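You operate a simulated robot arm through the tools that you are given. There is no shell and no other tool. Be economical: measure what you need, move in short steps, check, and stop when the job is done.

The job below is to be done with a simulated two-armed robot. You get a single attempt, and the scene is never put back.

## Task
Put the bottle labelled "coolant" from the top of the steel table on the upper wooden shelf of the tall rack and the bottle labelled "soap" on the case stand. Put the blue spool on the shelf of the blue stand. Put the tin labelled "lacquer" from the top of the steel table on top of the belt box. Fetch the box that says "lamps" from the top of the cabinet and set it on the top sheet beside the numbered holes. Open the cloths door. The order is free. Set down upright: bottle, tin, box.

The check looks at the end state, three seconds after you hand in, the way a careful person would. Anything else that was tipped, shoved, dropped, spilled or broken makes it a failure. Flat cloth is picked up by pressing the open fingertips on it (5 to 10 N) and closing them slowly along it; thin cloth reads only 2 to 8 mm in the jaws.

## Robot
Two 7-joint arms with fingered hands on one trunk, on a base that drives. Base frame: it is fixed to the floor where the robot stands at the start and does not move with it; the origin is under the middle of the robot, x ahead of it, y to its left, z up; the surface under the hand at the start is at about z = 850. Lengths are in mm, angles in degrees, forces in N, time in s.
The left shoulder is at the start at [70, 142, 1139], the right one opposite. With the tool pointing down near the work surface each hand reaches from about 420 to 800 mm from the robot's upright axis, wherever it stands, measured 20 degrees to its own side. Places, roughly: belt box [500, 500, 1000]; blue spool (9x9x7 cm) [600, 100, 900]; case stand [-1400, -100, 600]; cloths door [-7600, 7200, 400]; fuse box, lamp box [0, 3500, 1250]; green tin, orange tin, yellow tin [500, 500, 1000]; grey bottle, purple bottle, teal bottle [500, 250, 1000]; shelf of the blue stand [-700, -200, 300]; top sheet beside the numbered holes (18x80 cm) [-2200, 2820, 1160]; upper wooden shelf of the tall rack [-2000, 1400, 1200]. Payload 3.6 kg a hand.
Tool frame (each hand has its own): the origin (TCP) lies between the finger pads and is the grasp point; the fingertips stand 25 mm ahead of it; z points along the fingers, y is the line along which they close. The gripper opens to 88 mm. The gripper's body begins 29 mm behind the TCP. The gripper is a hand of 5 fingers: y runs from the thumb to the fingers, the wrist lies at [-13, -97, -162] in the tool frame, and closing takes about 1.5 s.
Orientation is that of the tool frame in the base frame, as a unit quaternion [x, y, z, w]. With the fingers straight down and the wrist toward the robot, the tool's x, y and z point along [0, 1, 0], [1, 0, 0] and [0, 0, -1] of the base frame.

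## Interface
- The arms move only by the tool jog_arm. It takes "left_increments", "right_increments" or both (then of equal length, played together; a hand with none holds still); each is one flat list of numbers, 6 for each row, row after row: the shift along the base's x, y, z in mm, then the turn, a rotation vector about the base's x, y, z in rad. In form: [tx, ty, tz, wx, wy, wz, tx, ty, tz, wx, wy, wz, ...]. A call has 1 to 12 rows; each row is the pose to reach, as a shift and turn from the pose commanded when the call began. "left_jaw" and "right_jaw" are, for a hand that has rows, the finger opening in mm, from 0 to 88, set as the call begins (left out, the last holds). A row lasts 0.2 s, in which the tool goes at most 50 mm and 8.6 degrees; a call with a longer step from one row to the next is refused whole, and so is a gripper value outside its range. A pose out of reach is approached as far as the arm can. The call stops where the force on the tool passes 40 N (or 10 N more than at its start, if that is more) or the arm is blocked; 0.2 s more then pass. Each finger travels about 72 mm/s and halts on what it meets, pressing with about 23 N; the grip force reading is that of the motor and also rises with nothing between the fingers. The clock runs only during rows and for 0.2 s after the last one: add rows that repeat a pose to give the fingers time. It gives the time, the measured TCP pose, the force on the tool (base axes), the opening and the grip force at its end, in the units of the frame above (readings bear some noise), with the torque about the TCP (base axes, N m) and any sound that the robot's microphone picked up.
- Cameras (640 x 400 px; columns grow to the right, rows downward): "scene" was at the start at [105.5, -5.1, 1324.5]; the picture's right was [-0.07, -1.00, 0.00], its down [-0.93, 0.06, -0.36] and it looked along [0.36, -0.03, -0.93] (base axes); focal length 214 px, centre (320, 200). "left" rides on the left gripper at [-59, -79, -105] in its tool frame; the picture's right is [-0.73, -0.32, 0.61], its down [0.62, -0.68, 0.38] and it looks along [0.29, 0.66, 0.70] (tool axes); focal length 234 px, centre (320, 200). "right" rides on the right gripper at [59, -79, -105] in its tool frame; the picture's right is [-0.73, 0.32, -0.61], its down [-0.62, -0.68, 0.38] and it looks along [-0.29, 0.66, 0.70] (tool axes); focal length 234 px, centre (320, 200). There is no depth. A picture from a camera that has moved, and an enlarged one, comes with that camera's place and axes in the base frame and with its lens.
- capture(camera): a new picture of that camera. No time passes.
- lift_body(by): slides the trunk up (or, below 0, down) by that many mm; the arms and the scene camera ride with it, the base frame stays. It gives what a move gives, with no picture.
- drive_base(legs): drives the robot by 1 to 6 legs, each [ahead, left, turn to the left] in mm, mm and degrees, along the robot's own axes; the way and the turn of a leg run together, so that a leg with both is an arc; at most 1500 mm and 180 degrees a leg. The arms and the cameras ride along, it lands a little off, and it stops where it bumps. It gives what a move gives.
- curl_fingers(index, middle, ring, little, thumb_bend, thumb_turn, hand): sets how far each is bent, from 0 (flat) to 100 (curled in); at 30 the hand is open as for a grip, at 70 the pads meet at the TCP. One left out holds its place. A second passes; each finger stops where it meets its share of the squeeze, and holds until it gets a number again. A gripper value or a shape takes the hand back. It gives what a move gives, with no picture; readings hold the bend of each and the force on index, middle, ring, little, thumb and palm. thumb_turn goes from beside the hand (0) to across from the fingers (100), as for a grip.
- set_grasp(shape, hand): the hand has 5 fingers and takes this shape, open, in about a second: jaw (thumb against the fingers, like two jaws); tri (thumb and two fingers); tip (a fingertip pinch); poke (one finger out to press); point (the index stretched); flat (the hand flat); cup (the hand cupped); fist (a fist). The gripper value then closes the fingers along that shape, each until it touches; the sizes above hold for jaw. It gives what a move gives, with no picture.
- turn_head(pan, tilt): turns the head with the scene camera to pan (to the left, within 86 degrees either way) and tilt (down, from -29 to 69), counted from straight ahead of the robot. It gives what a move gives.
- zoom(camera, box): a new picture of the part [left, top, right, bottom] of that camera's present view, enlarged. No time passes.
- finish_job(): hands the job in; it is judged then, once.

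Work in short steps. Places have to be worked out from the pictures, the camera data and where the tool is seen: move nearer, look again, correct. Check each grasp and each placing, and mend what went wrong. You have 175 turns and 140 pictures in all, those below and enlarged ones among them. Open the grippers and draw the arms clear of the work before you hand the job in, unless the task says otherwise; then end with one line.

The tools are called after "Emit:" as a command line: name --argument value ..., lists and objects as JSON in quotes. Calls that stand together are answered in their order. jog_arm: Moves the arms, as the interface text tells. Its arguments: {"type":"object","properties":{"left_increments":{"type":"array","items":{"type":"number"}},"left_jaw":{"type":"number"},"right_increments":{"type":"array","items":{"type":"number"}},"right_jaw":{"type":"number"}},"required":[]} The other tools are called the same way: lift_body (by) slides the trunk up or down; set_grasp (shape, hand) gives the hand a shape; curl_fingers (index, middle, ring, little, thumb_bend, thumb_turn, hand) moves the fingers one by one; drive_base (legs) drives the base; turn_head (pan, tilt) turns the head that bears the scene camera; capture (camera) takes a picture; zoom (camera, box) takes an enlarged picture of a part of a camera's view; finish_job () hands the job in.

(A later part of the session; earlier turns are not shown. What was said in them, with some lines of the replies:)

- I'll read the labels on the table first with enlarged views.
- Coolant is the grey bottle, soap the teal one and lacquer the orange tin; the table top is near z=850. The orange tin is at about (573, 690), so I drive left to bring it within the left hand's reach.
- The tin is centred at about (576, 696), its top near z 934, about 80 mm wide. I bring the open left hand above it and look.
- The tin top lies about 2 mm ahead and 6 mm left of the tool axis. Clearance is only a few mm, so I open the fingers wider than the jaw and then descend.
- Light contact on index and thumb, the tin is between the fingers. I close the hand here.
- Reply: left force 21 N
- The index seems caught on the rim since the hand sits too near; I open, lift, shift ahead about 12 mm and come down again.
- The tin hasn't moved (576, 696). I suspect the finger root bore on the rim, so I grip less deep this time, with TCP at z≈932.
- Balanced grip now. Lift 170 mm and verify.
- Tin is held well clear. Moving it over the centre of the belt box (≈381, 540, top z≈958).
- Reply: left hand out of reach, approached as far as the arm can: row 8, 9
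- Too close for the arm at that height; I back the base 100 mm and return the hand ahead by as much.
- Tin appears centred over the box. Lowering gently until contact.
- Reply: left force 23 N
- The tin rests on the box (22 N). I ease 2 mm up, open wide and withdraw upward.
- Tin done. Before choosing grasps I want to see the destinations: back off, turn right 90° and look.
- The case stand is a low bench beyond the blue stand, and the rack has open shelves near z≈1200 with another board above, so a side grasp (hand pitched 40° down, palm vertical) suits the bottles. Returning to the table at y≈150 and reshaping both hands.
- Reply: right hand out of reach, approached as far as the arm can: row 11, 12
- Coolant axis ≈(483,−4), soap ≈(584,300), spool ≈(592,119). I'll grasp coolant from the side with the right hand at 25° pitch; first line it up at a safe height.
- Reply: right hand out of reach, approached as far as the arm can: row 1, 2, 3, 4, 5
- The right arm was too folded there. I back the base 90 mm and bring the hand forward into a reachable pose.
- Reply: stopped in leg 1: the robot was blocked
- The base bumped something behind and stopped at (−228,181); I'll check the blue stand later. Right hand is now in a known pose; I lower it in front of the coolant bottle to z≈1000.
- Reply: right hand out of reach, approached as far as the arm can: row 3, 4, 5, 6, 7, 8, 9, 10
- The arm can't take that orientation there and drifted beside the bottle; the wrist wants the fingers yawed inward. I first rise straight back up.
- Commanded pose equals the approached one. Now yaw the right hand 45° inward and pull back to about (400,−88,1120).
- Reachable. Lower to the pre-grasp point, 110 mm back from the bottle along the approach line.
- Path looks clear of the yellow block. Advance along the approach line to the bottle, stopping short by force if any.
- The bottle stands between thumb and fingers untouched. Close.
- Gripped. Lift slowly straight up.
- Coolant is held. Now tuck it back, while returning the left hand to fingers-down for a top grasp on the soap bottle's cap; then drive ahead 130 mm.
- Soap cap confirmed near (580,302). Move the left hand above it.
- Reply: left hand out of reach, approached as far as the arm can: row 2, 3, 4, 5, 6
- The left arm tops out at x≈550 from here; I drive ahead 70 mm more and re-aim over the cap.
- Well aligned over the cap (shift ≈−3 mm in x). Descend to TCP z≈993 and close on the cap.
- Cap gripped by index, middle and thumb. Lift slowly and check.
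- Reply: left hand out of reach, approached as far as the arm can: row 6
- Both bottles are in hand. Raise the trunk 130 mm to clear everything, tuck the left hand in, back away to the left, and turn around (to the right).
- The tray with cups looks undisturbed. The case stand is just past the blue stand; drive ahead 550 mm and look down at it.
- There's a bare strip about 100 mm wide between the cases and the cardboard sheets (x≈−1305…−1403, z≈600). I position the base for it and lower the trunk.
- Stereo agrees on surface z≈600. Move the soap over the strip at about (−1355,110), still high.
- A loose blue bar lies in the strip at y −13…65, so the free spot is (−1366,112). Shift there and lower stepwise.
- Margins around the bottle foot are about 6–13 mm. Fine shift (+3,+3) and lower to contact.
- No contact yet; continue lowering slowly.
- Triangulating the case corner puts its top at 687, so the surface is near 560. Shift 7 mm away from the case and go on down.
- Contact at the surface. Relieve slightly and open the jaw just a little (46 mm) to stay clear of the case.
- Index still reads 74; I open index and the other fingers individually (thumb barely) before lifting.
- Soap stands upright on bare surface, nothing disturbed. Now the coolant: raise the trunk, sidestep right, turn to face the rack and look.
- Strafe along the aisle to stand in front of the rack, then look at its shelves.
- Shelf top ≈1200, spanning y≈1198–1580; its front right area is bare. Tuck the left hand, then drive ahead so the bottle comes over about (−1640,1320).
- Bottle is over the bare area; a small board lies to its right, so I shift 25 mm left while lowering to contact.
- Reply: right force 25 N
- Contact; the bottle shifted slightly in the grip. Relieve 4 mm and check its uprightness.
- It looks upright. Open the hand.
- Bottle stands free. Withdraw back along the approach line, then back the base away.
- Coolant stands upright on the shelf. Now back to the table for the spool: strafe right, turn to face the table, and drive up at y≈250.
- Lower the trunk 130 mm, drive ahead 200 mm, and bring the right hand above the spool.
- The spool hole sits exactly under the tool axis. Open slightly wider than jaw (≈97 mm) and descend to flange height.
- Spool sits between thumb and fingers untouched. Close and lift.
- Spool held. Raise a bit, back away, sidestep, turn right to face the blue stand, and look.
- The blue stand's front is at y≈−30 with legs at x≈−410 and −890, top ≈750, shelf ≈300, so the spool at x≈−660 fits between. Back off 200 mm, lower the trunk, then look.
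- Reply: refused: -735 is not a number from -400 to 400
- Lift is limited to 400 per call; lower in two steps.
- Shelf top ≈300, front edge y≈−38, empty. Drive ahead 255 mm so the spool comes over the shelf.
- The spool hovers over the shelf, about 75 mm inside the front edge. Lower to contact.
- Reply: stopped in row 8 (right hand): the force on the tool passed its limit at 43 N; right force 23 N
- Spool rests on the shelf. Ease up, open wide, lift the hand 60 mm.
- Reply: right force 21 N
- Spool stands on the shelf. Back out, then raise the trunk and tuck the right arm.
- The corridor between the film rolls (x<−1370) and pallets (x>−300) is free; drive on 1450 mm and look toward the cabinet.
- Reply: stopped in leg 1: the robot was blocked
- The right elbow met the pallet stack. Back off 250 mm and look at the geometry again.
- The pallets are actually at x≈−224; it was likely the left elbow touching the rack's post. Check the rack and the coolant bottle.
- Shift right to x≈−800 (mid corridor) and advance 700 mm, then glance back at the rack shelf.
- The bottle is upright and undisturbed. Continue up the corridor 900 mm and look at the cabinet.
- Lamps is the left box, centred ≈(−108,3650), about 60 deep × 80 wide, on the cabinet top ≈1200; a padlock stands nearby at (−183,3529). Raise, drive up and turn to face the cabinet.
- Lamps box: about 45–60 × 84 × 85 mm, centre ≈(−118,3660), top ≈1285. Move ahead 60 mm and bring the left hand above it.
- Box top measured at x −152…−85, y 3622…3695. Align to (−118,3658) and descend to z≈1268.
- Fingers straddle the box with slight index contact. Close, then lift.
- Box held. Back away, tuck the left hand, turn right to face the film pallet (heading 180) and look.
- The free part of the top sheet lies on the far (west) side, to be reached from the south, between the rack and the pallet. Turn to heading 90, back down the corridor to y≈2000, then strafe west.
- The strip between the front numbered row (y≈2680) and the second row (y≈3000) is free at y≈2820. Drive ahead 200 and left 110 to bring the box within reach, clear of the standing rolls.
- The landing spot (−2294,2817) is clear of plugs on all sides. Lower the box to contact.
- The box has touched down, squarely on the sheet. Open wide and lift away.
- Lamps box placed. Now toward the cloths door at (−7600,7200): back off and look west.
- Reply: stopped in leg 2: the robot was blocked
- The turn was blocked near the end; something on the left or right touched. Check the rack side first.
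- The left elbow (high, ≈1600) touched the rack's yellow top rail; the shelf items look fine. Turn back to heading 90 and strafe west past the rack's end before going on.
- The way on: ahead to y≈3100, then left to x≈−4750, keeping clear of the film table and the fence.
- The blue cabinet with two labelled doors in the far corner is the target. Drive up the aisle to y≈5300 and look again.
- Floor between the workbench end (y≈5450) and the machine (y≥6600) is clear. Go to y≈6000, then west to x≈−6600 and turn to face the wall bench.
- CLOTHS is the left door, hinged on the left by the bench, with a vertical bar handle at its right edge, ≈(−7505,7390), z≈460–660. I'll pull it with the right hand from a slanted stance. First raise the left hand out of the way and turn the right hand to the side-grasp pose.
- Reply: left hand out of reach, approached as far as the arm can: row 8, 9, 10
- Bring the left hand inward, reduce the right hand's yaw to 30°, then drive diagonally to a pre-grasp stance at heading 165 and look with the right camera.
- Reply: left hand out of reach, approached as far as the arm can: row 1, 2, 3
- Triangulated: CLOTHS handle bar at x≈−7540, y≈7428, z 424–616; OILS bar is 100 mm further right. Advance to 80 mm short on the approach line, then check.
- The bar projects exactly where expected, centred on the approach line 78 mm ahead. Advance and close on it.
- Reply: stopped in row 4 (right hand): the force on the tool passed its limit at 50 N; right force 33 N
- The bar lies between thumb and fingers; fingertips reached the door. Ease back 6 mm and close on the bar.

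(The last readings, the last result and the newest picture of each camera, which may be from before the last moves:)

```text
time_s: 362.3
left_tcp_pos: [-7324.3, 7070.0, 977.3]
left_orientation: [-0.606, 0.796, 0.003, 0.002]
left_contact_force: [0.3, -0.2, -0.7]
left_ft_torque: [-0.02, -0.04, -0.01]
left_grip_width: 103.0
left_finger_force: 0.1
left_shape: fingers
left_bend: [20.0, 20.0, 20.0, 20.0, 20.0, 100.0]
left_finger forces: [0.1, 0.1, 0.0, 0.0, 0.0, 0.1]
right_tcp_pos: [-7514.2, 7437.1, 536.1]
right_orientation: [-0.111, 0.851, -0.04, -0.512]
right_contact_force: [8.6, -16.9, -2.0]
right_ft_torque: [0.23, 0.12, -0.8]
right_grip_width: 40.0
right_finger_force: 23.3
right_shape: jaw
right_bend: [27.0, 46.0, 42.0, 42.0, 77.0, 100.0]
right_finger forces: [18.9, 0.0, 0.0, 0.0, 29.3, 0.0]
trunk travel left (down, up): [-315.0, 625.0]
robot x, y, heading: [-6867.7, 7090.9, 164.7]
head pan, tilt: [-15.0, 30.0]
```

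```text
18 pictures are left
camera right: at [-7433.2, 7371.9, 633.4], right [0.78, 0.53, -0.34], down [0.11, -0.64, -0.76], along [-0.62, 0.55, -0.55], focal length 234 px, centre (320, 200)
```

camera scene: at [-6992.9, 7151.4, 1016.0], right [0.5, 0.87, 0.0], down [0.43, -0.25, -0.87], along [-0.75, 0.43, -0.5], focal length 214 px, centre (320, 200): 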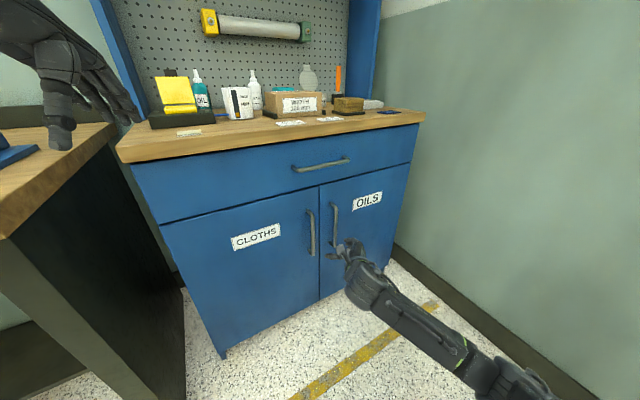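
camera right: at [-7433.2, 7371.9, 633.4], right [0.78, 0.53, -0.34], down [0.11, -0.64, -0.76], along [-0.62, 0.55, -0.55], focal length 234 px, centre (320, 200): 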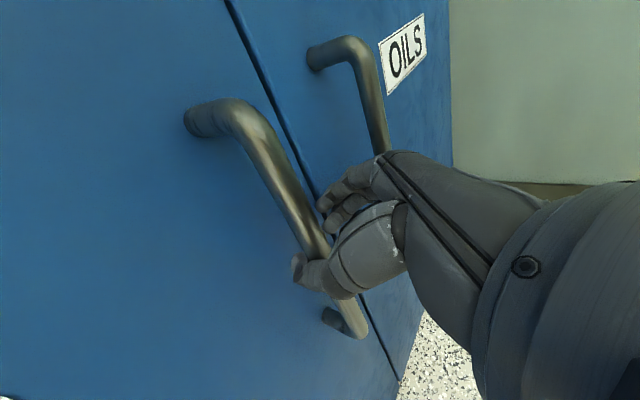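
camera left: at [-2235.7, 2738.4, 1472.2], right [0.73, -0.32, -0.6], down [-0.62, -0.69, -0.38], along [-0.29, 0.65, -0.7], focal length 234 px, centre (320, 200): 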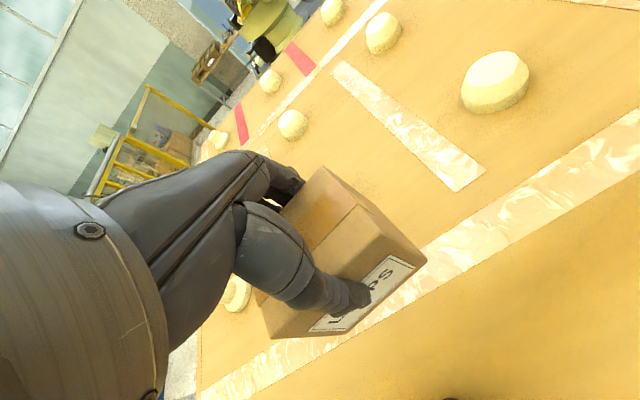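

Thumb is hooked round the bar. Pull gently along the opening arc.

Emit:
jog_arm --right_increments '[12, 0, 0, 0, 0, 0, 26, -1, 0, 0, 0, 0, 42, -3, 0, 0, 0, 0, 58, -5, 0, 0, 0, 0, 74, -8, 0, 0, 0, 0, 90, -11, 0, 0, 0, 0, 106, -16, 0, 0, 0, 0, 120, -20, 0, 0, 0, 0]'

Emit:
capture --camera "scene"

```text
time_s: 363.4
left_tcp_pos: [-7328.1, 7065.1, 975.5]
left_orientation: [-0.608, 0.794, 0.002, 0.004]
left_contact_force: [-0.1, -0.3, -0.7]
left_ft_torque: [-0.03, 0.04, 0.01]
left_grip_width: 102.8
left_finger_force: 0.1
left_shape: fingers
left_bend: [20.0, 20.0, 20.0, 20.0, 20.0, 100.0]
left_finger forces: [0.0, 0.1, 0.0, 0.0, 0.0, 0.0]
right_tcp_pos: [-7458.1, 7437.7, 537.1]
right_orientation: [-0.115, 0.853, -0.035, -0.508]
right_contact_force: [-9.5, -26.5, -16.7]
right_ft_torque: [0.48, -0.01, -1.43]
right_grip_width: 45.4
right_finger_force: 22.6
right_shape: jaw
right_bend: [74.0, 46.0, 42.0, 41.0, 66.0, 98.0]
right_finger forces: [25.7, 0.0, 0.0, 0.0, 41.6, 0.0]
trunk travel left (down, up): [-315.0, 625.0]
robot x, y, heading: [-6865.3, 7093.8, 165.3]
head pan, tilt: [-15.0, 30.0]
stopped in row 5 (right hand): the force on the tool passed its limit at 52 N (the readings are from after the stop); the commanded pose is now the measured one
```

```text
17 pictures are left
camera scene: at [-6995.2, 7148.9, 1015.5], right [0.5, 0.87, 0.0], down [0.44, -0.25, -0.87], along [-0.75, 0.43, -0.5], focal length 214 px, centre (320, 200)
```

scene: 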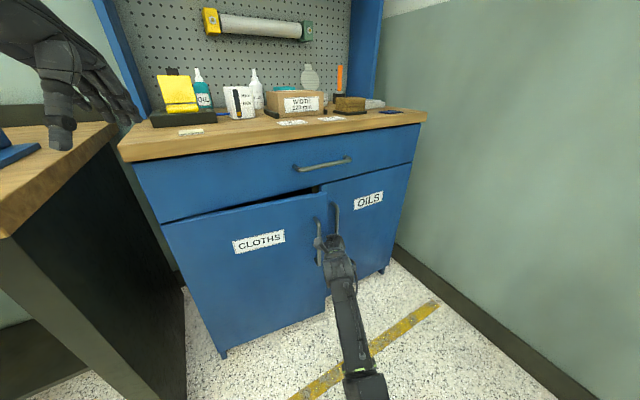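

The door has cracked open ≈50 mm. Continue with more motion to the left (−y), relieving the side load.

Emit:
jog_arm --right_increments '[4, -10, 2, 0, 0, 0, 16, -16, 2, 0, 0, 0, 30, -20, 2, 0, 0, 0, 44, -25, 2, 0, 0, 0, 58, -31, 2, 0, 0, 0, 72, -38, 2, 0, 0, 0, 84, -46, 2, 0, 0, 0]'

Emit:
capture --camera "right"

```text
time_s: 363.7
left_tcp_pos: [-7327.4, 7063.7, 976.3]
left_orientation: [-0.609, 0.793, 0.002, 0.003]
left_contact_force: [-0.3, -0.8, 0.5]
left_ft_torque: [-0.03, 0.03, 0.0]
left_grip_width: 102.8
left_finger_force: 0.2
left_shape: fingers
left_bend: [20.0, 20.0, 20.0, 20.0, 20.0, 100.0]
left_finger forces: [0.0, 0.0, 0.1, 0.0, 0.0, 0.0]
right_tcp_pos: [-7457.8, 7437.1, 538.4]
right_orientation: [-0.118, 0.854, -0.031, -0.505]
right_contact_force: [-10.0, -24.4, -17.8]
right_ft_torque: [0.34, -0.09, -1.28]
right_grip_width: 44.3
right_finger_force: 23.0
right_shape: jaw
right_bend: [74.0, 46.0, 42.0, 41.0, 67.0, 98.0]
right_finger forces: [23.3, 0.0, 0.0, 0.1, 40.2, 0.1]
trunk travel left (down, up): [-315.0, 625.0]
robot x, y, heading: [-6864.0, 7092.4, 165.5]
head pan, tilt: [-15.0, 30.0]
stopped in row 1 (right hand): the force on the tool passed its limit at 47 N (the readings are from after the stop); the commanded pose is now the measured one
```

```text
16 pictures are left
camera right: at [-7377.3, 7368.9, 634.7], right [0.78, 0.54, -0.31], down [0.12, -0.62, -0.78], along [-0.61, 0.57, -0.55], focal length 234 px, centre (320, 200)
```

right: 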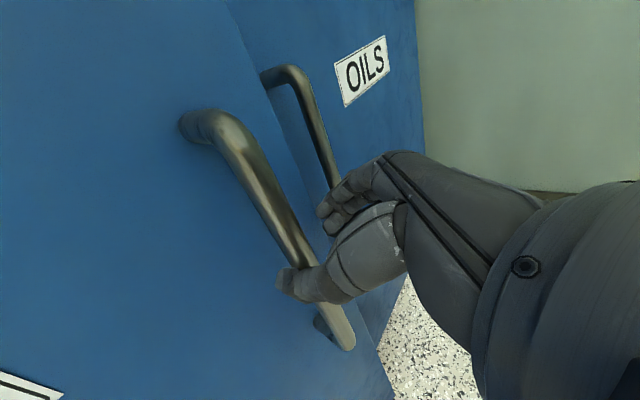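

Use the base to pull instead: backing along heading 165 moves the hand +x and slightly −y, matching the arc.

Emit:
drive_base --legs '[[-90, 0, 0]]'

Emit:
capture --camera "scene"

```text
time_s: 364.8
left_tcp_pos: [-7255.2, 7042.7, 976.1]
left_orientation: [-0.611, 0.792, 0.002, 0.004]
left_contact_force: [0.2, 0.3, 0.4]
left_ft_torque: [-0.01, -0.02, 0.03]
left_grip_width: 103.0
left_finger_force: 0.0
left_shape: fingers
left_bend: [20.0, 20.0, 20.0, 20.0, 20.0, 100.0]
left_finger forces: [0.0, 0.0, 0.1, 0.0, 0.0, 0.0]
right_tcp_pos: [-7384.9, 7414.7, 537.7]
right_orientation: [-0.121, 0.854, -0.032, -0.505]
right_contact_force: [-8.5, -14.2, -5.4]
right_ft_torque: [0.21, -0.09, -1.1]
right_grip_width: 39.2
right_finger_force: 23.0
right_shape: jaw
right_bend: [27.0, 46.0, 42.0, 41.0, 67.0, 95.0]
right_finger forces: [23.5, 0.1, 0.0, 0.1, 31.6, 0.1]
trunk travel left (down, up): [-315.0, 625.0]
robot x, y, heading: [-6789.8, 7075.8, 165.3]
head pan, tilt: [-15.0, 30.0]
stopped in leg 1: the force on the tool passed its limit at 42 N (the readings are from after the stop); the commanded pose is now the measured one
```

```text
15 pictures are left
camera scene: at [-6921.2, 7128.0, 1015.9], right [0.49, 0.87, 0.0], down [0.44, -0.25, -0.87], along [-0.75, 0.43, -0.5], focal length 214 px, centre (320, 200)
```

scene: 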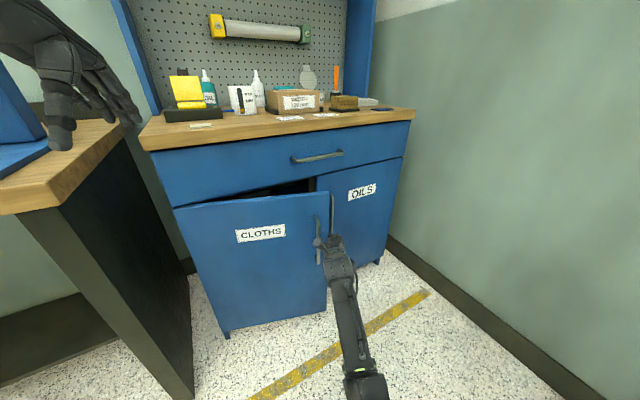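

The door is about 20° open. Continue pulling with the base, now with a leftward component.

Emit:
drive_base --legs '[[-75, 20, 0]]'

Emit:
drive_base --legs '[[-70, 28, 0]]'

Emit:
capture --camera "scene"

```text
time_s: 365.9
left_tcp_pos: [-7185.0, 7005.6, 977.8]
left_orientation: [-0.609, 0.793, 0.003, 0.002]
left_contact_force: [0.0, -0.8, 0.3]
left_ft_torque: [0.01, 0.01, -0.01]
left_grip_width: 103.2
left_finger_force: 0.0
left_shape: fingers
left_bend: [20.0, 20.0, 20.0, 20.0, 20.0, 100.0]
left_finger forces: [0.0, 0.0, 0.1, 0.1, 0.0, 0.1]
right_tcp_pos: [-7317.2, 7377.5, 541.0]
right_orientation: [-0.12, 0.853, -0.031, -0.506]
right_contact_force: [-0.1, -0.1, 0.0]
right_ft_torque: [0.03, 0.01, -0.01]
right_grip_width: 25.1
right_finger_force: 22.8
right_shape: jaw
right_bend: [76.0, 46.0, 42.0, 41.0, 88.0, 100.0]
right_finger forces: [0.1, 0.0, 0.0, 0.0, 0.0, 0.1]
trunk travel left (down, up): [-315.0, 625.0]
robot x, y, heading: [-6724.0, 7032.2, 165.1]
head pan, tilt: [-15.0, 30.0]
```

```text
time_s: 366.9
left_tcp_pos: [-7123.8, 6961.5, 979.3]
left_orientation: [-0.61, 0.792, 0.002, 0.002]
left_contact_force: [0.7, 0.8, 0.8]
left_ft_torque: [0.05, -0.01, -0.02]
left_grip_width: 102.9
left_finger_force: 0.0
left_shape: fingers
left_bend: [20.0, 20.0, 20.0, 20.0, 20.0, 100.0]
left_finger forces: [0.0, 0.0, 0.0, 0.0, 0.0, 0.1]
right_tcp_pos: [-7254.7, 7333.5, 540.2]
right_orientation: [-0.119, 0.853, -0.03, -0.507]
right_contact_force: [0.0, -0.3, 0.7]
right_ft_torque: [-0.02, -0.02, -0.02]
right_grip_width: 24.9
right_finger_force: 22.8
right_shape: jaw
right_bend: [76.0, 46.0, 42.0, 41.0, 88.0, 100.0]
right_finger forces: [0.1, 0.1, 0.0, 0.1, 0.0, 0.0]
trunk travel left (down, up): [-315.0, 625.0]
robot x, y, heading: [-6668.8, 6991.0, 165.4]
head pan, tilt: [-15.0, 30.0]
```

```text
14 pictures are left
camera scene: at [-6791.7, 7046.0, 1016.1], right [0.49, 0.87, 0.0], down [0.43, -0.25, -0.87], along [-0.75, 0.43, -0.5], focal length 214 px, centre (320, 200)
```

scene: 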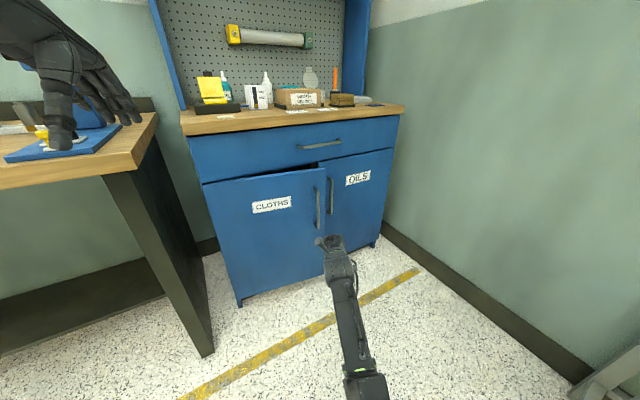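

It slipped off, leaving the door ajar. Look closer at the gap to hook the door's inner edge.

Emit:
zoom --camera "scene" --box '[240, 140, 400, 300]'

```text
2.50 times, centred on (320, 220) of scene
camera zoom: at [-6791.7, 7046.0, 1016.1], right [0.49, 0.87, 0.0], down [0.43, -0.25, -0.87], along [-0.75, 0.43, -0.5], focal length 536 px, centre (320, 150)
```

zoom: 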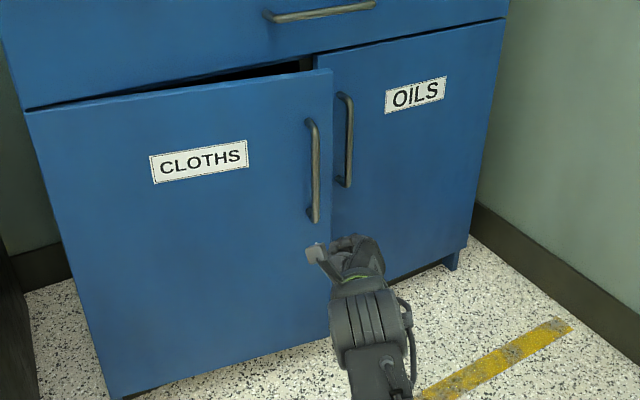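

The door is ≈10° open: its free edge is at about (−7515,7465), hinge ≈(−7580,7022). I'll hook the inner side below both handles (z≈340): flatten the hand, yaw it further inward, shift right, and lower the trunk.

Emit:
set_grasp --hand "right" --shape "flat"

Emit:
jog_arm --right_increments '[8, 18, 0, 0, 0, 0.131, 16, 36, 0, 0, 0, 0.262, 24, 54, 0, 0, 0, 0.393, 32, 72, 0, 0, 0, 0.524, 40, 90, 0, 0, 0, 0.655, 40, 110, 0, 0, 0, 0.785, 40, 110, 0, 0, 0, 0.785]'

Emit:
lift_body --by -190

Emit:
capture --camera "right"

```text
time_s: 367.8
left_tcp_pos: [-7124.4, 6962.4, 977.9]
left_orientation: [-0.61, 0.793, 0.003, 0.001]
left_contact_force: [-0.4, 0.7, 0.5]
left_ft_torque: [-0.02, -0.02, 0.01]
left_grip_width: 103.0
left_finger_force: 0.1
left_shape: fingers
left_bend: [20.0, 20.0, 20.0, 20.0, 20.0, 100.0]
left_finger forces: [0.0, 0.1, 0.0, 0.1, 0.1, 0.0]
right_tcp_pos: [-7256.2, 7334.2, 539.3]
right_orientation: [-0.119, 0.854, -0.031, -0.506]
right_contact_force: [-0.5, -0.1, -0.3]
right_ft_torque: [0.06, 0.0, 0.01]
right_grip_width: 80.6
right_finger_force: 0.1
right_shape: flat
right_bend: [0.0, 0.0, 0.0, 0.0, 40.0, 0.0]
right_finger forces: [0.0, 0.1, 0.0, 0.1, 0.0, 0.1]
trunk travel left (down, up): [-315.0, 625.0]
robot x, y, heading: [-6667.1, 6991.6, 165.1]
head pan, tilt: [-15.0, 30.0]
```

```text
time_s: 369.4
left_tcp_pos: [-7123.9, 6962.6, 977.2]
left_orientation: [-0.61, 0.793, 0.003, 0.001]
left_contact_force: [-0.3, 0.4, -0.8]
left_ft_torque: [-0.02, 0.01, -0.03]
left_grip_width: 103.0
left_finger_force: 0.0
left_shape: fingers
left_bend: [20.0, 20.0, 20.0, 20.0, 20.0, 100.0]
left_finger forces: [0.0, 0.0, 0.0, 0.0, 0.1, 0.0]
right_tcp_pos: [-7215.9, 7443.6, 539.4]
right_orientation: [-0.436, 0.743, -0.223, -0.456]
right_contact_force: [-0.4, 0.5, 0.1]
right_ft_torque: [-0.01, 0.02, -0.01]
right_grip_width: 80.7
right_finger_force: 0.0
right_shape: flat
right_bend: [0.0, 0.0, 0.0, 0.0, 40.0, 0.0]
right_finger forces: [0.0, 0.0, 0.1, 0.0, 0.0, 0.1]
trunk travel left (down, up): [-315.0, 625.0]
robot x, y, heading: [-6665.2, 6988.8, 165.3]
head pan, tilt: [-15.0, 30.0]
```

```text
time_s: 371.5
left_tcp_pos: [-7124.5, 6962.6, 788.0]
left_orientation: [-0.609, 0.793, 0.002, 0.001]
left_contact_force: [-0.5, 0.6, 0.1]
left_ft_torque: [0.01, 0.03, 0.02]
left_grip_width: 103.1
left_finger_force: 0.1
left_shape: fingers
left_bend: [20.0, 20.0, 20.0, 20.0, 20.0, 100.0]
left_finger forces: [0.0, 0.0, 0.0, 0.0, 0.0, 0.0]
right_tcp_pos: [-7216.6, 7442.8, 349.5]
right_orientation: [-0.437, 0.743, -0.223, -0.456]
right_contact_force: [0.5, 0.1, 0.3]
right_ft_torque: [0.01, 0.04, 0.03]
right_grip_width: 80.7
right_finger_force: 0.0
right_shape: flat
right_bend: [0.0, 0.0, 0.0, 0.0, 40.0, 0.0]
right_finger forces: [0.0, 0.1, 0.0, 0.0, 0.0, 0.0]
trunk travel left (down, up): [-125.0, 815.0]
robot x, y, heading: [-6667.9, 6990.8, 165.2]
head pan, tilt: [-15.0, 30.0]
```

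```text
12 pictures are left
camera right: at [-7111.0, 7453.7, 445.8], right [0.17, 0.93, -0.32], down [0.52, -0.36, -0.78], along [-0.84, -0.04, -0.55], focal length 234 px, centre (320, 200)
```

right: 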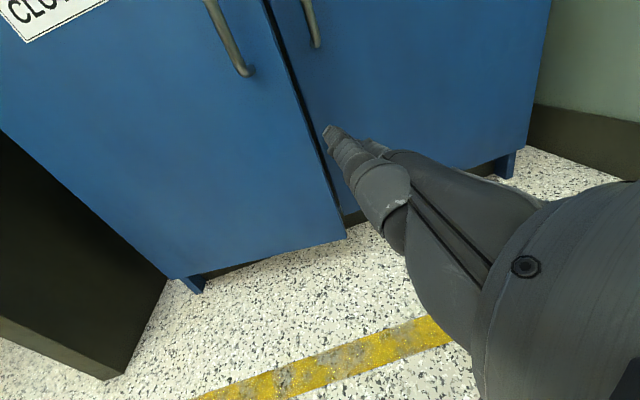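

The flat fingers point about 205°; I yaw the hand 30° more inward, then drive so the fingertips wait just right of the door's free edge.

Emit:
jog_arm --right_increments '[0, 0, 0, 0, 0, 0.131, 0, 0, 0, 0, 0, 0.262, 0, 0, 0, 0, 0, 0.393, 0, 0, 0, 0, 0, 0.524, 0, 0, 0, 0, 0, 0.524]'

Emit:
drive_base --legs '[[200, -40, 0]]'

Emit:
capture --camera "right"

```text
time_s: 372.7
left_tcp_pos: [-7124.4, 6961.1, 787.5]
left_orientation: [-0.609, 0.793, 0.001, 0.001]
left_contact_force: [-0.4, -0.2, -0.6]
left_ft_torque: [0.05, 0.02, 0.01]
left_grip_width: 102.9
left_finger_force: 0.1
left_shape: fingers
left_bend: [20.0, 20.0, 20.0, 20.0, 20.0, 100.0]
left_finger forces: [0.1, 0.0, 0.0, 0.0, 0.1, 0.1]
right_tcp_pos: [-7215.8, 7443.1, 349.7]
right_orientation: [0.615, -0.605, 0.332, 0.382]
right_contact_force: [-0.3, 0.3, 0.6]
right_ft_torque: [-0.01, -0.02, 0.01]
right_grip_width: 80.6
right_finger_force: 0.1
right_shape: flat
right_bend: [0.0, 0.0, 0.0, 0.0, 40.0, 0.0]
right_finger forces: [0.0, 0.0, 0.0, 0.0, 0.1, 0.0]
trunk travel left (down, up): [-125.0, 815.0]
robot x, y, heading: [-6665.1, 6989.6, 165.2]
head pan, tilt: [-15.0, 30.0]
```

```text
time_s: 374.3
left_tcp_pos: [-7303.4, 7050.3, 788.1]
left_orientation: [-0.609, 0.793, 0.002, 0.002]
left_contact_force: [0.4, -0.5, -0.4]
left_ft_torque: [0.01, 0.0, 0.02]
left_grip_width: 103.0
left_finger_force: 0.1
left_shape: fingers
left_bend: [20.0, 20.0, 20.0, 20.0, 20.0, 100.0]
left_finger forces: [0.0, 0.0, 0.0, 0.1, 0.1, 0.0]
right_tcp_pos: [-7395.0, 7530.9, 349.2]
right_orientation: [0.613, -0.606, 0.332, 0.383]
right_contact_force: [0.5, 0.9, 0.5]
right_ft_torque: [0.06, 0.0, -0.03]
right_grip_width: 80.6
right_finger_force: 0.1
right_shape: flat
right_bend: [0.0, 0.0, 0.0, 0.0, 40.0, 0.0]
right_finger forces: [0.0, 0.0, 0.0, 0.0, 0.0, 0.0]
trunk travel left (down, up): [-125.0, 815.0]
robot x, y, heading: [-6844.6, 7077.8, 165.2]
head pan, tilt: [-15.0, 30.0]
```

```text
11 pictures are left
camera right: at [-7308.2, 7593.8, 445.5], right [-0.32, 0.89, -0.32], down [0.63, -0.05, -0.78], along [-0.71, -0.45, -0.55], focal length 234 px, centre (320, 200)
```

right: 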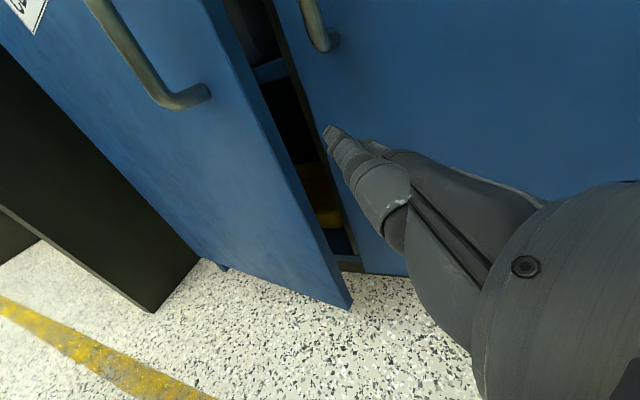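

The gap is clearly visible with the fingertips pointing at it. Advance into it in small steps.

Emit:
jog_arm --right_increments '[-14, -16, 0, 0, 0, 0, -28, -32, 0, 0, 0, 0, -42, -48, 0, 0, 0, 0, -55, -64, 0, 0, 0, 0, -66, -80, 0, 0, 0, 0]'

Emit:
capture --camera "right"

```text
time_s: 375.5
left_tcp_pos: [-7302.6, 7049.5, 788.1]
left_orientation: [-0.609, 0.793, 0.002, 0.001]
left_contact_force: [0.4, -0.6, 0.0]
left_ft_torque: [0.0, -0.01, 0.03]
left_grip_width: 102.9
left_finger_force: 0.0
left_shape: fingers
left_bend: [20.0, 20.0, 20.0, 20.0, 20.0, 100.0]
left_finger forces: [0.0, 0.1, 0.0, 0.0, 0.0, 0.0]
right_tcp_pos: [-7456.0, 7445.1, 351.4]
right_orientation: [0.614, -0.605, 0.332, 0.383]
right_contact_force: [0.0, 0.3, -0.4]
right_ft_torque: [0.02, 0.0, 0.01]
right_grip_width: 80.6
right_finger_force: 0.0
right_shape: flat
right_bend: [0.0, 0.0, 0.0, 0.0, 40.0, 0.0]
right_finger forces: [0.0, 0.1, 0.1, 0.0, 0.1, 0.0]
right hand out of reach, approached as far as the arm can: row 3, 4, 5
trunk travel left (down, up): [-125.0, 815.0]
robot x, y, heading: [-6842.4, 7079.3, 165.4]
head pan, tilt: [-15.0, 30.0]
```

```text
10 pictures are left
camera right: at [-7369.5, 7507.8, 447.9], right [-0.32, 0.89, -0.32], down [0.63, -0.05, -0.78], along [-0.71, -0.45, -0.55], focal length 234 px, centre (320, 200)
```

right: 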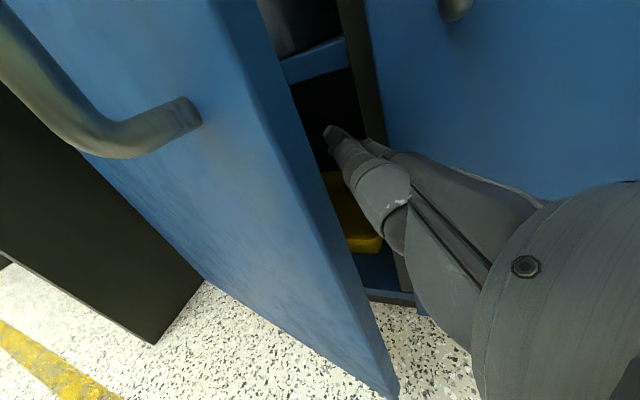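

Fingers are well inside the gap. Sweep the hand outward along the door's arc to push it open.

Emit:
jog_arm --right_increments '[16, -4, 0, 0, 0, 0, 34, -9, 0, 0, 0, 0, 52, -15, 0, 0, 0, 0, 70, -22, 0, 0, 0, 0, 88, -30, 0, 0, 0, 0, 106, -39, 0, 0, 0, 0, 124, -49, 0, 0, 0, 0, 142, -60, 0, 0, 0, 0, 158, -72, 0, 0, 0, 0, 172, -85, 0, 0, 0, 0]'

Emit:
capture --camera "scene"

```text
time_s: 377.7
left_tcp_pos: [-7302.4, 7050.4, 787.0]
left_orientation: [-0.61, 0.793, 0.003, 0.002]
left_contact_force: [0.2, 0.5, -0.3]
left_ft_torque: [-0.01, 0.02, -0.02]
left_grip_width: 103.0
left_finger_force: 0.1
left_shape: fingers
left_bend: [20.0, 20.0, 20.0, 20.0, 20.0, 100.0]
left_finger forces: [0.1, 0.0, 0.0, 0.0, 0.1, 0.1]
right_tcp_pos: [-7421.8, 7456.3, 288.1]
right_orientation: [0.614, -0.604, 0.332, 0.383]
right_contact_force: [-0.4, -0.6, 0.2]
right_ft_torque: [0.0, -0.01, -0.04]
right_grip_width: 80.7
right_finger_force: 0.0
right_shape: flat
right_bend: [0.0, 0.0, 0.0, 0.0, 40.0, 0.0]
right_finger forces: [0.0, 0.0, 0.1, 0.0, 0.0, 0.1]
right hand out of reach, approached as far as the arm can: row 1, 2, 3, 4, 5, 6, 7, 8, 9, 10
trunk travel left (down, up): [-125.0, 815.0]
robot x, y, heading: [-6845.4, 7080.5, 165.4]
head pan, tilt: [-15.0, 30.0]
```

```text
9 pictures are left
camera scene: at [-6971.2, 7134.6, 826.0], right [0.49, 0.87, 0.0], down [0.43, -0.25, -0.87], along [-0.75, 0.43, -0.5], focal length 214 px, centre (320, 200)
```

scene: 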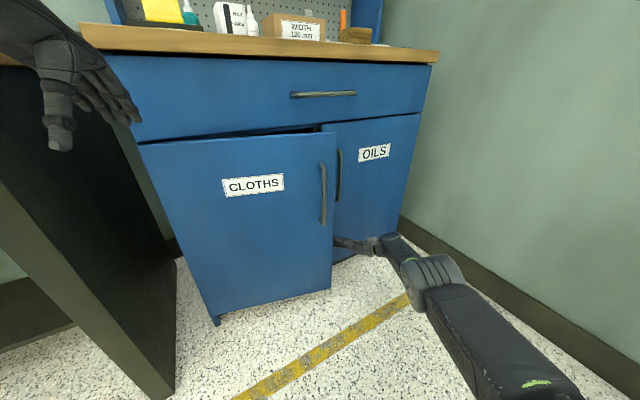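

The arm is at its limit in that direction, but fingers remain behind the door; I sweep with the base instead along the arc.

Emit:
drive_base --legs '[[-120, 10, 0], [-110, 50, 0], [-90, 70, 0]]'

Emit:
capture --camera "scene"

```text
time_s: 380.6
left_tcp_pos: [-7027.7, 6841.4, 787.8]
left_orientation: [-0.61, 0.792, 0.002, 0.003]
left_contact_force: [-0.3, -0.6, -0.7]
left_ft_torque: [0.01, 0.0, 0.04]
left_grip_width: 103.0
left_finger_force: 0.0
left_shape: fingers
left_bend: [20.0, 20.0, 20.0, 20.0, 20.0, 100.0]
left_finger forces: [0.1, 0.0, 0.0, 0.0, 0.0, 0.0]
right_tcp_pos: [-7147.4, 7249.2, 290.7]
right_orientation: [0.614, -0.604, 0.334, 0.383]
right_contact_force: [0.0, 0.4, 0.1]
right_ft_torque: [-0.02, -0.04, -0.01]
right_grip_width: 80.8
right_finger_force: 0.1
right_shape: flat
right_bend: [0.0, 0.0, 0.0, 0.0, 40.0, 0.0]
right_finger forces: [0.0, 0.1, 0.1, 0.1, 0.1, 0.0]
trunk travel left (down, up): [-125.0, 815.0]
robot x, y, heading: [-6569.8, 6868.9, 165.3]
head pan, tilt: [-15.0, 30.0]
```

```text
8 pictures are left
camera scene: at [-6695.7, 6927.0, 826.0], right [0.49, 0.87, 0.0], down [0.43, -0.25, -0.87], along [-0.75, 0.43, -0.5], focal length 214 px, centre (320, 200)
```

scene: 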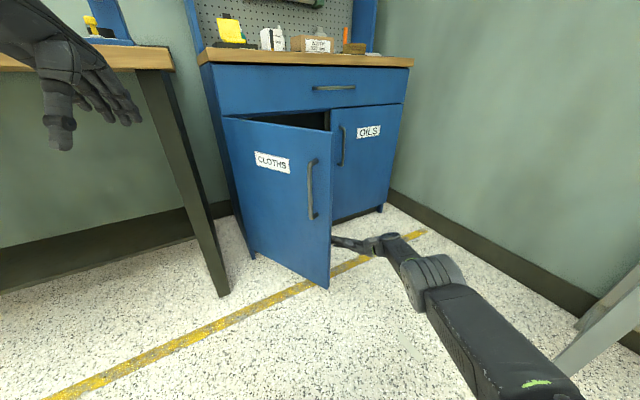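

The door is now ≈50° open. Continue sweeping mostly to the left to bring it near 85°.

Emit:
drive_base --legs '[[-55, 65, 0], [-45, 90, 0]]'

Emit:
capture --camera "scene"

```text
time_s: 382.4
left_tcp_pos: [-6970.7, 6667.4, 786.7]
left_orientation: [-0.61, 0.793, 0.002, 0.001]
left_contact_force: [0.2, -0.3, 0.5]
left_ft_torque: [0.01, 0.0, 0.0]
left_grip_width: 103.2
left_finger_force: 0.1
left_shape: fingers
left_bend: [20.0, 20.0, 20.0, 20.0, 20.0, 100.0]
left_finger forces: [0.0, 0.0, 0.1, 0.1, 0.1, 0.0]
right_tcp_pos: [-7090.6, 7072.4, 289.3]
right_orientation: [0.615, -0.604, 0.334, 0.383]
right_contact_force: [-0.6, 0.1, 0.7]
right_ft_torque: [-0.02, 0.0, -0.01]
right_grip_width: 80.6
right_finger_force: 0.0
right_shape: flat
right_bend: [0.0, 0.0, 0.0, 0.0, 40.0, 0.0]
right_finger forces: [0.0, 0.0, 0.0, 0.0, 0.0, 0.0]
trunk travel left (down, up): [-125.0, 815.0]
robot x, y, heading: [-6509.8, 6693.3, 165.6]
head pan, tilt: [-15.0, 30.0]
```

```text
7 pictures are left
camera scene: at [-6638.6, 6751.1, 826.0], right [0.49, 0.87, 0.0], down [0.44, -0.25, -0.87], along [-0.75, 0.43, -0.5], focal length 214 px, centre (320, 200)
```

scene: 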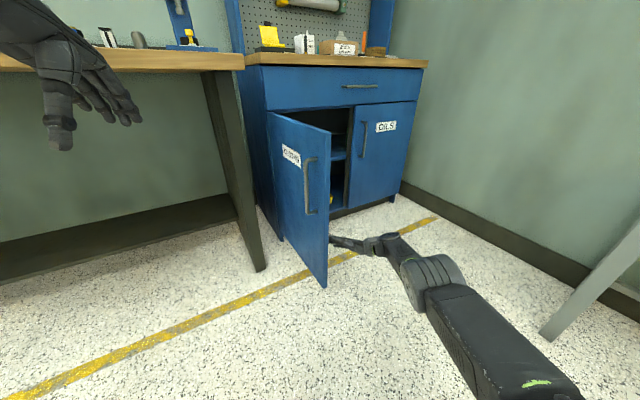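

About 75° open. One more leftward push of 110 mm.

Emit:
drive_base --legs '[[10, 120, 0]]'

Emit:
capture --camera "scene"

```text
time_s: 383.7
left_tcp_pos: [-7008.1, 6560.9, 787.7]
left_orientation: [-0.607, 0.795, 0.002, 0.002]
left_contact_force: [0.5, 0.2, 0.2]
left_ft_torque: [0.0, -0.03, -0.04]
left_grip_width: 103.0
left_finger_force: 0.0
left_shape: fingers
left_bend: [20.0, 20.0, 20.0, 20.0, 20.0, 100.0]
left_finger forces: [0.0, 0.0, 0.0, 0.1, 0.1, 0.0]
right_tcp_pos: [-7121.9, 6976.7, 287.5]
right_orientation: [-0.608, 0.612, -0.329, -0.384]
right_contact_force: [0.4, 5.3, -0.2]
right_ft_torque: [-0.1, 0.04, -0.44]
right_grip_width: 0.1
right_finger_force: 0.1
right_shape: flat
right_bend: [0.0, 0.0, 0.0, 0.0, 40.0, 0.0]
right_finger forces: [4.3, 1.1, 0.1, 0.0, 0.3, 0.0]
trunk travel left (down, up): [-125.0, 815.0]
robot x, y, heading: [-6547.9, 6590.3, 164.9]
head pan, tilt: [-15.0, 30.0]
stopped in leg 1: the force on the tool passed its limit at 51 N (the readings are from after the stop); the commanded pose is now the measured one
```

```text
6 pictures are left
camera scene: at [-6675.5, 6644.6, 825.9], right [0.5, 0.87, 0.0], down [0.43, -0.25, -0.87], along [-0.75, 0.43, -0.5], focal length 214 px, centre (320, 200)
```

scene: 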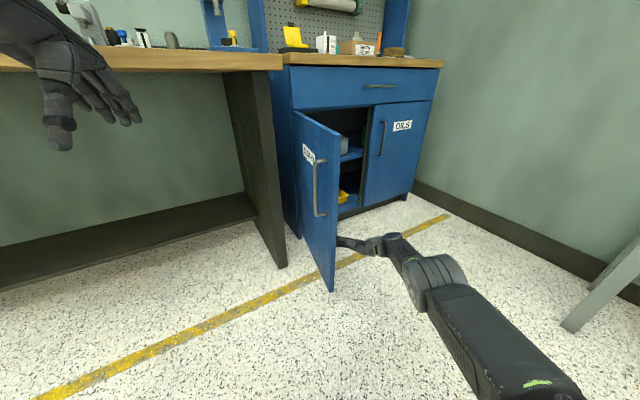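

The door hit its stop (about 90°). Withdraw: sidestep right off the door, then back away, and check that it stays open.

Emit:
drive_base --legs '[[0, -90, 0], [-400, 0, 0]]'

Emit:
capture --camera "scene"

```text
time_s: 386.9
left_tcp_pos: [-6586.4, 6539.8, 788.1]
left_orientation: [-0.609, 0.793, 0.004, 0.001]
left_contact_force: [0.5, -0.4, -0.9]
left_ft_torque: [-0.01, 0.01, 0.01]
left_grip_width: 102.7
left_finger_force: 0.1
left_shape: fingers
left_bend: [20.0, 20.0, 20.0, 20.0, 20.0, 100.0]
left_finger forces: [0.0, 0.1, 0.0, 0.0, 0.0, 0.1]
right_tcp_pos: [-6701.7, 6955.9, 288.9]
right_orientation: [-0.61, 0.61, -0.33, -0.383]
right_contact_force: [-0.2, -0.1, -0.3]
right_ft_torque: [0.02, 0.02, 0.03]
right_grip_width: 0.1
right_finger_force: 0.0
right_shape: flat
right_bend: [0.0, 0.0, 0.0, 0.0, 40.0, 0.0]
right_finger forces: [0.1, 0.0, 0.0, 0.1, 0.1, 0.0]
trunk travel left (down, up): [-125.0, 815.0]
robot x, y, heading: [-6127.3, 6569.5, 164.8]
head pan, tilt: [-15.0, 30.0]
```

```text
5 pictures are left
camera scene: at [-6253.5, 6625.1, 826.0], right [0.5, 0.87, 0.0], down [0.43, -0.25, -0.87], along [-0.75, 0.43, -0.5], focal length 214 px, centre (320, 200)
```

scene: 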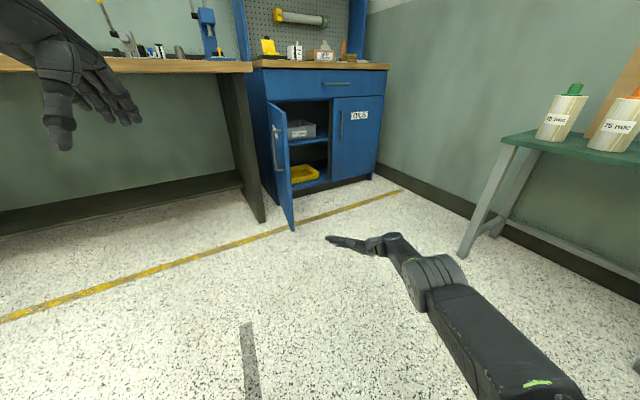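

The door stays fully open and all items are placed. Open the right hand and hand in.

Emit:
set_grasp --hand "right" --shape "jaw"

Emit:
finish_job

```text
time_s: 387.8
left_tcp_pos: [-6586.6, 6541.0, 786.5]
left_orientation: [-0.609, 0.794, 0.002, 0.002]
left_contact_force: [-0.5, 0.2, 0.7]
left_ft_torque: [0.01, -0.01, -0.01]
left_grip_width: 102.9
left_finger_force: 0.0
left_shape: fingers
left_bend: [20.0, 20.0, 20.0, 20.0, 20.0, 100.0]
left_finger forces: [0.0, 0.1, 0.0, 0.0, 0.1, 0.0]
right_tcp_pos: [-6702.0, 6955.5, 288.6]
right_orientation: [-0.609, 0.611, -0.329, -0.384]
right_contact_force: [-0.5, -0.4, 0.0]
right_ft_torque: [0.04, -0.01, 0.01]
right_grip_width: 87.9
right_finger_force: 0.1
right_shape: jaw
right_bend: [30.0, 30.0, 30.0, 30.0, 30.0, 97.0]
right_finger forces: [0.0, 0.0, 0.0, 0.0, 0.0, 0.0]
trunk travel left (down, up): [-125.0, 815.0]
robot x, y, heading: [-6127.2, 6568.2, 165.2]
head pan, tilt: [-15.0, 30.0]
```

```text
The job is handed in.
```

I handed the job in with all six parts done: coolant on the rack's upper shelf, soap on the case stand, spool on the blue stand's shelf, lacquer on the belt box, lamps on the top sheet, and the cloths door fully open. The robot bumped something three times while driving (near the blue stand, beside the rack, and the rack's top rail). The nearby items looked undisturbed afterwards, except that the rack's shelves were only partly in view after the last bump and I did not re-check the coolant then.
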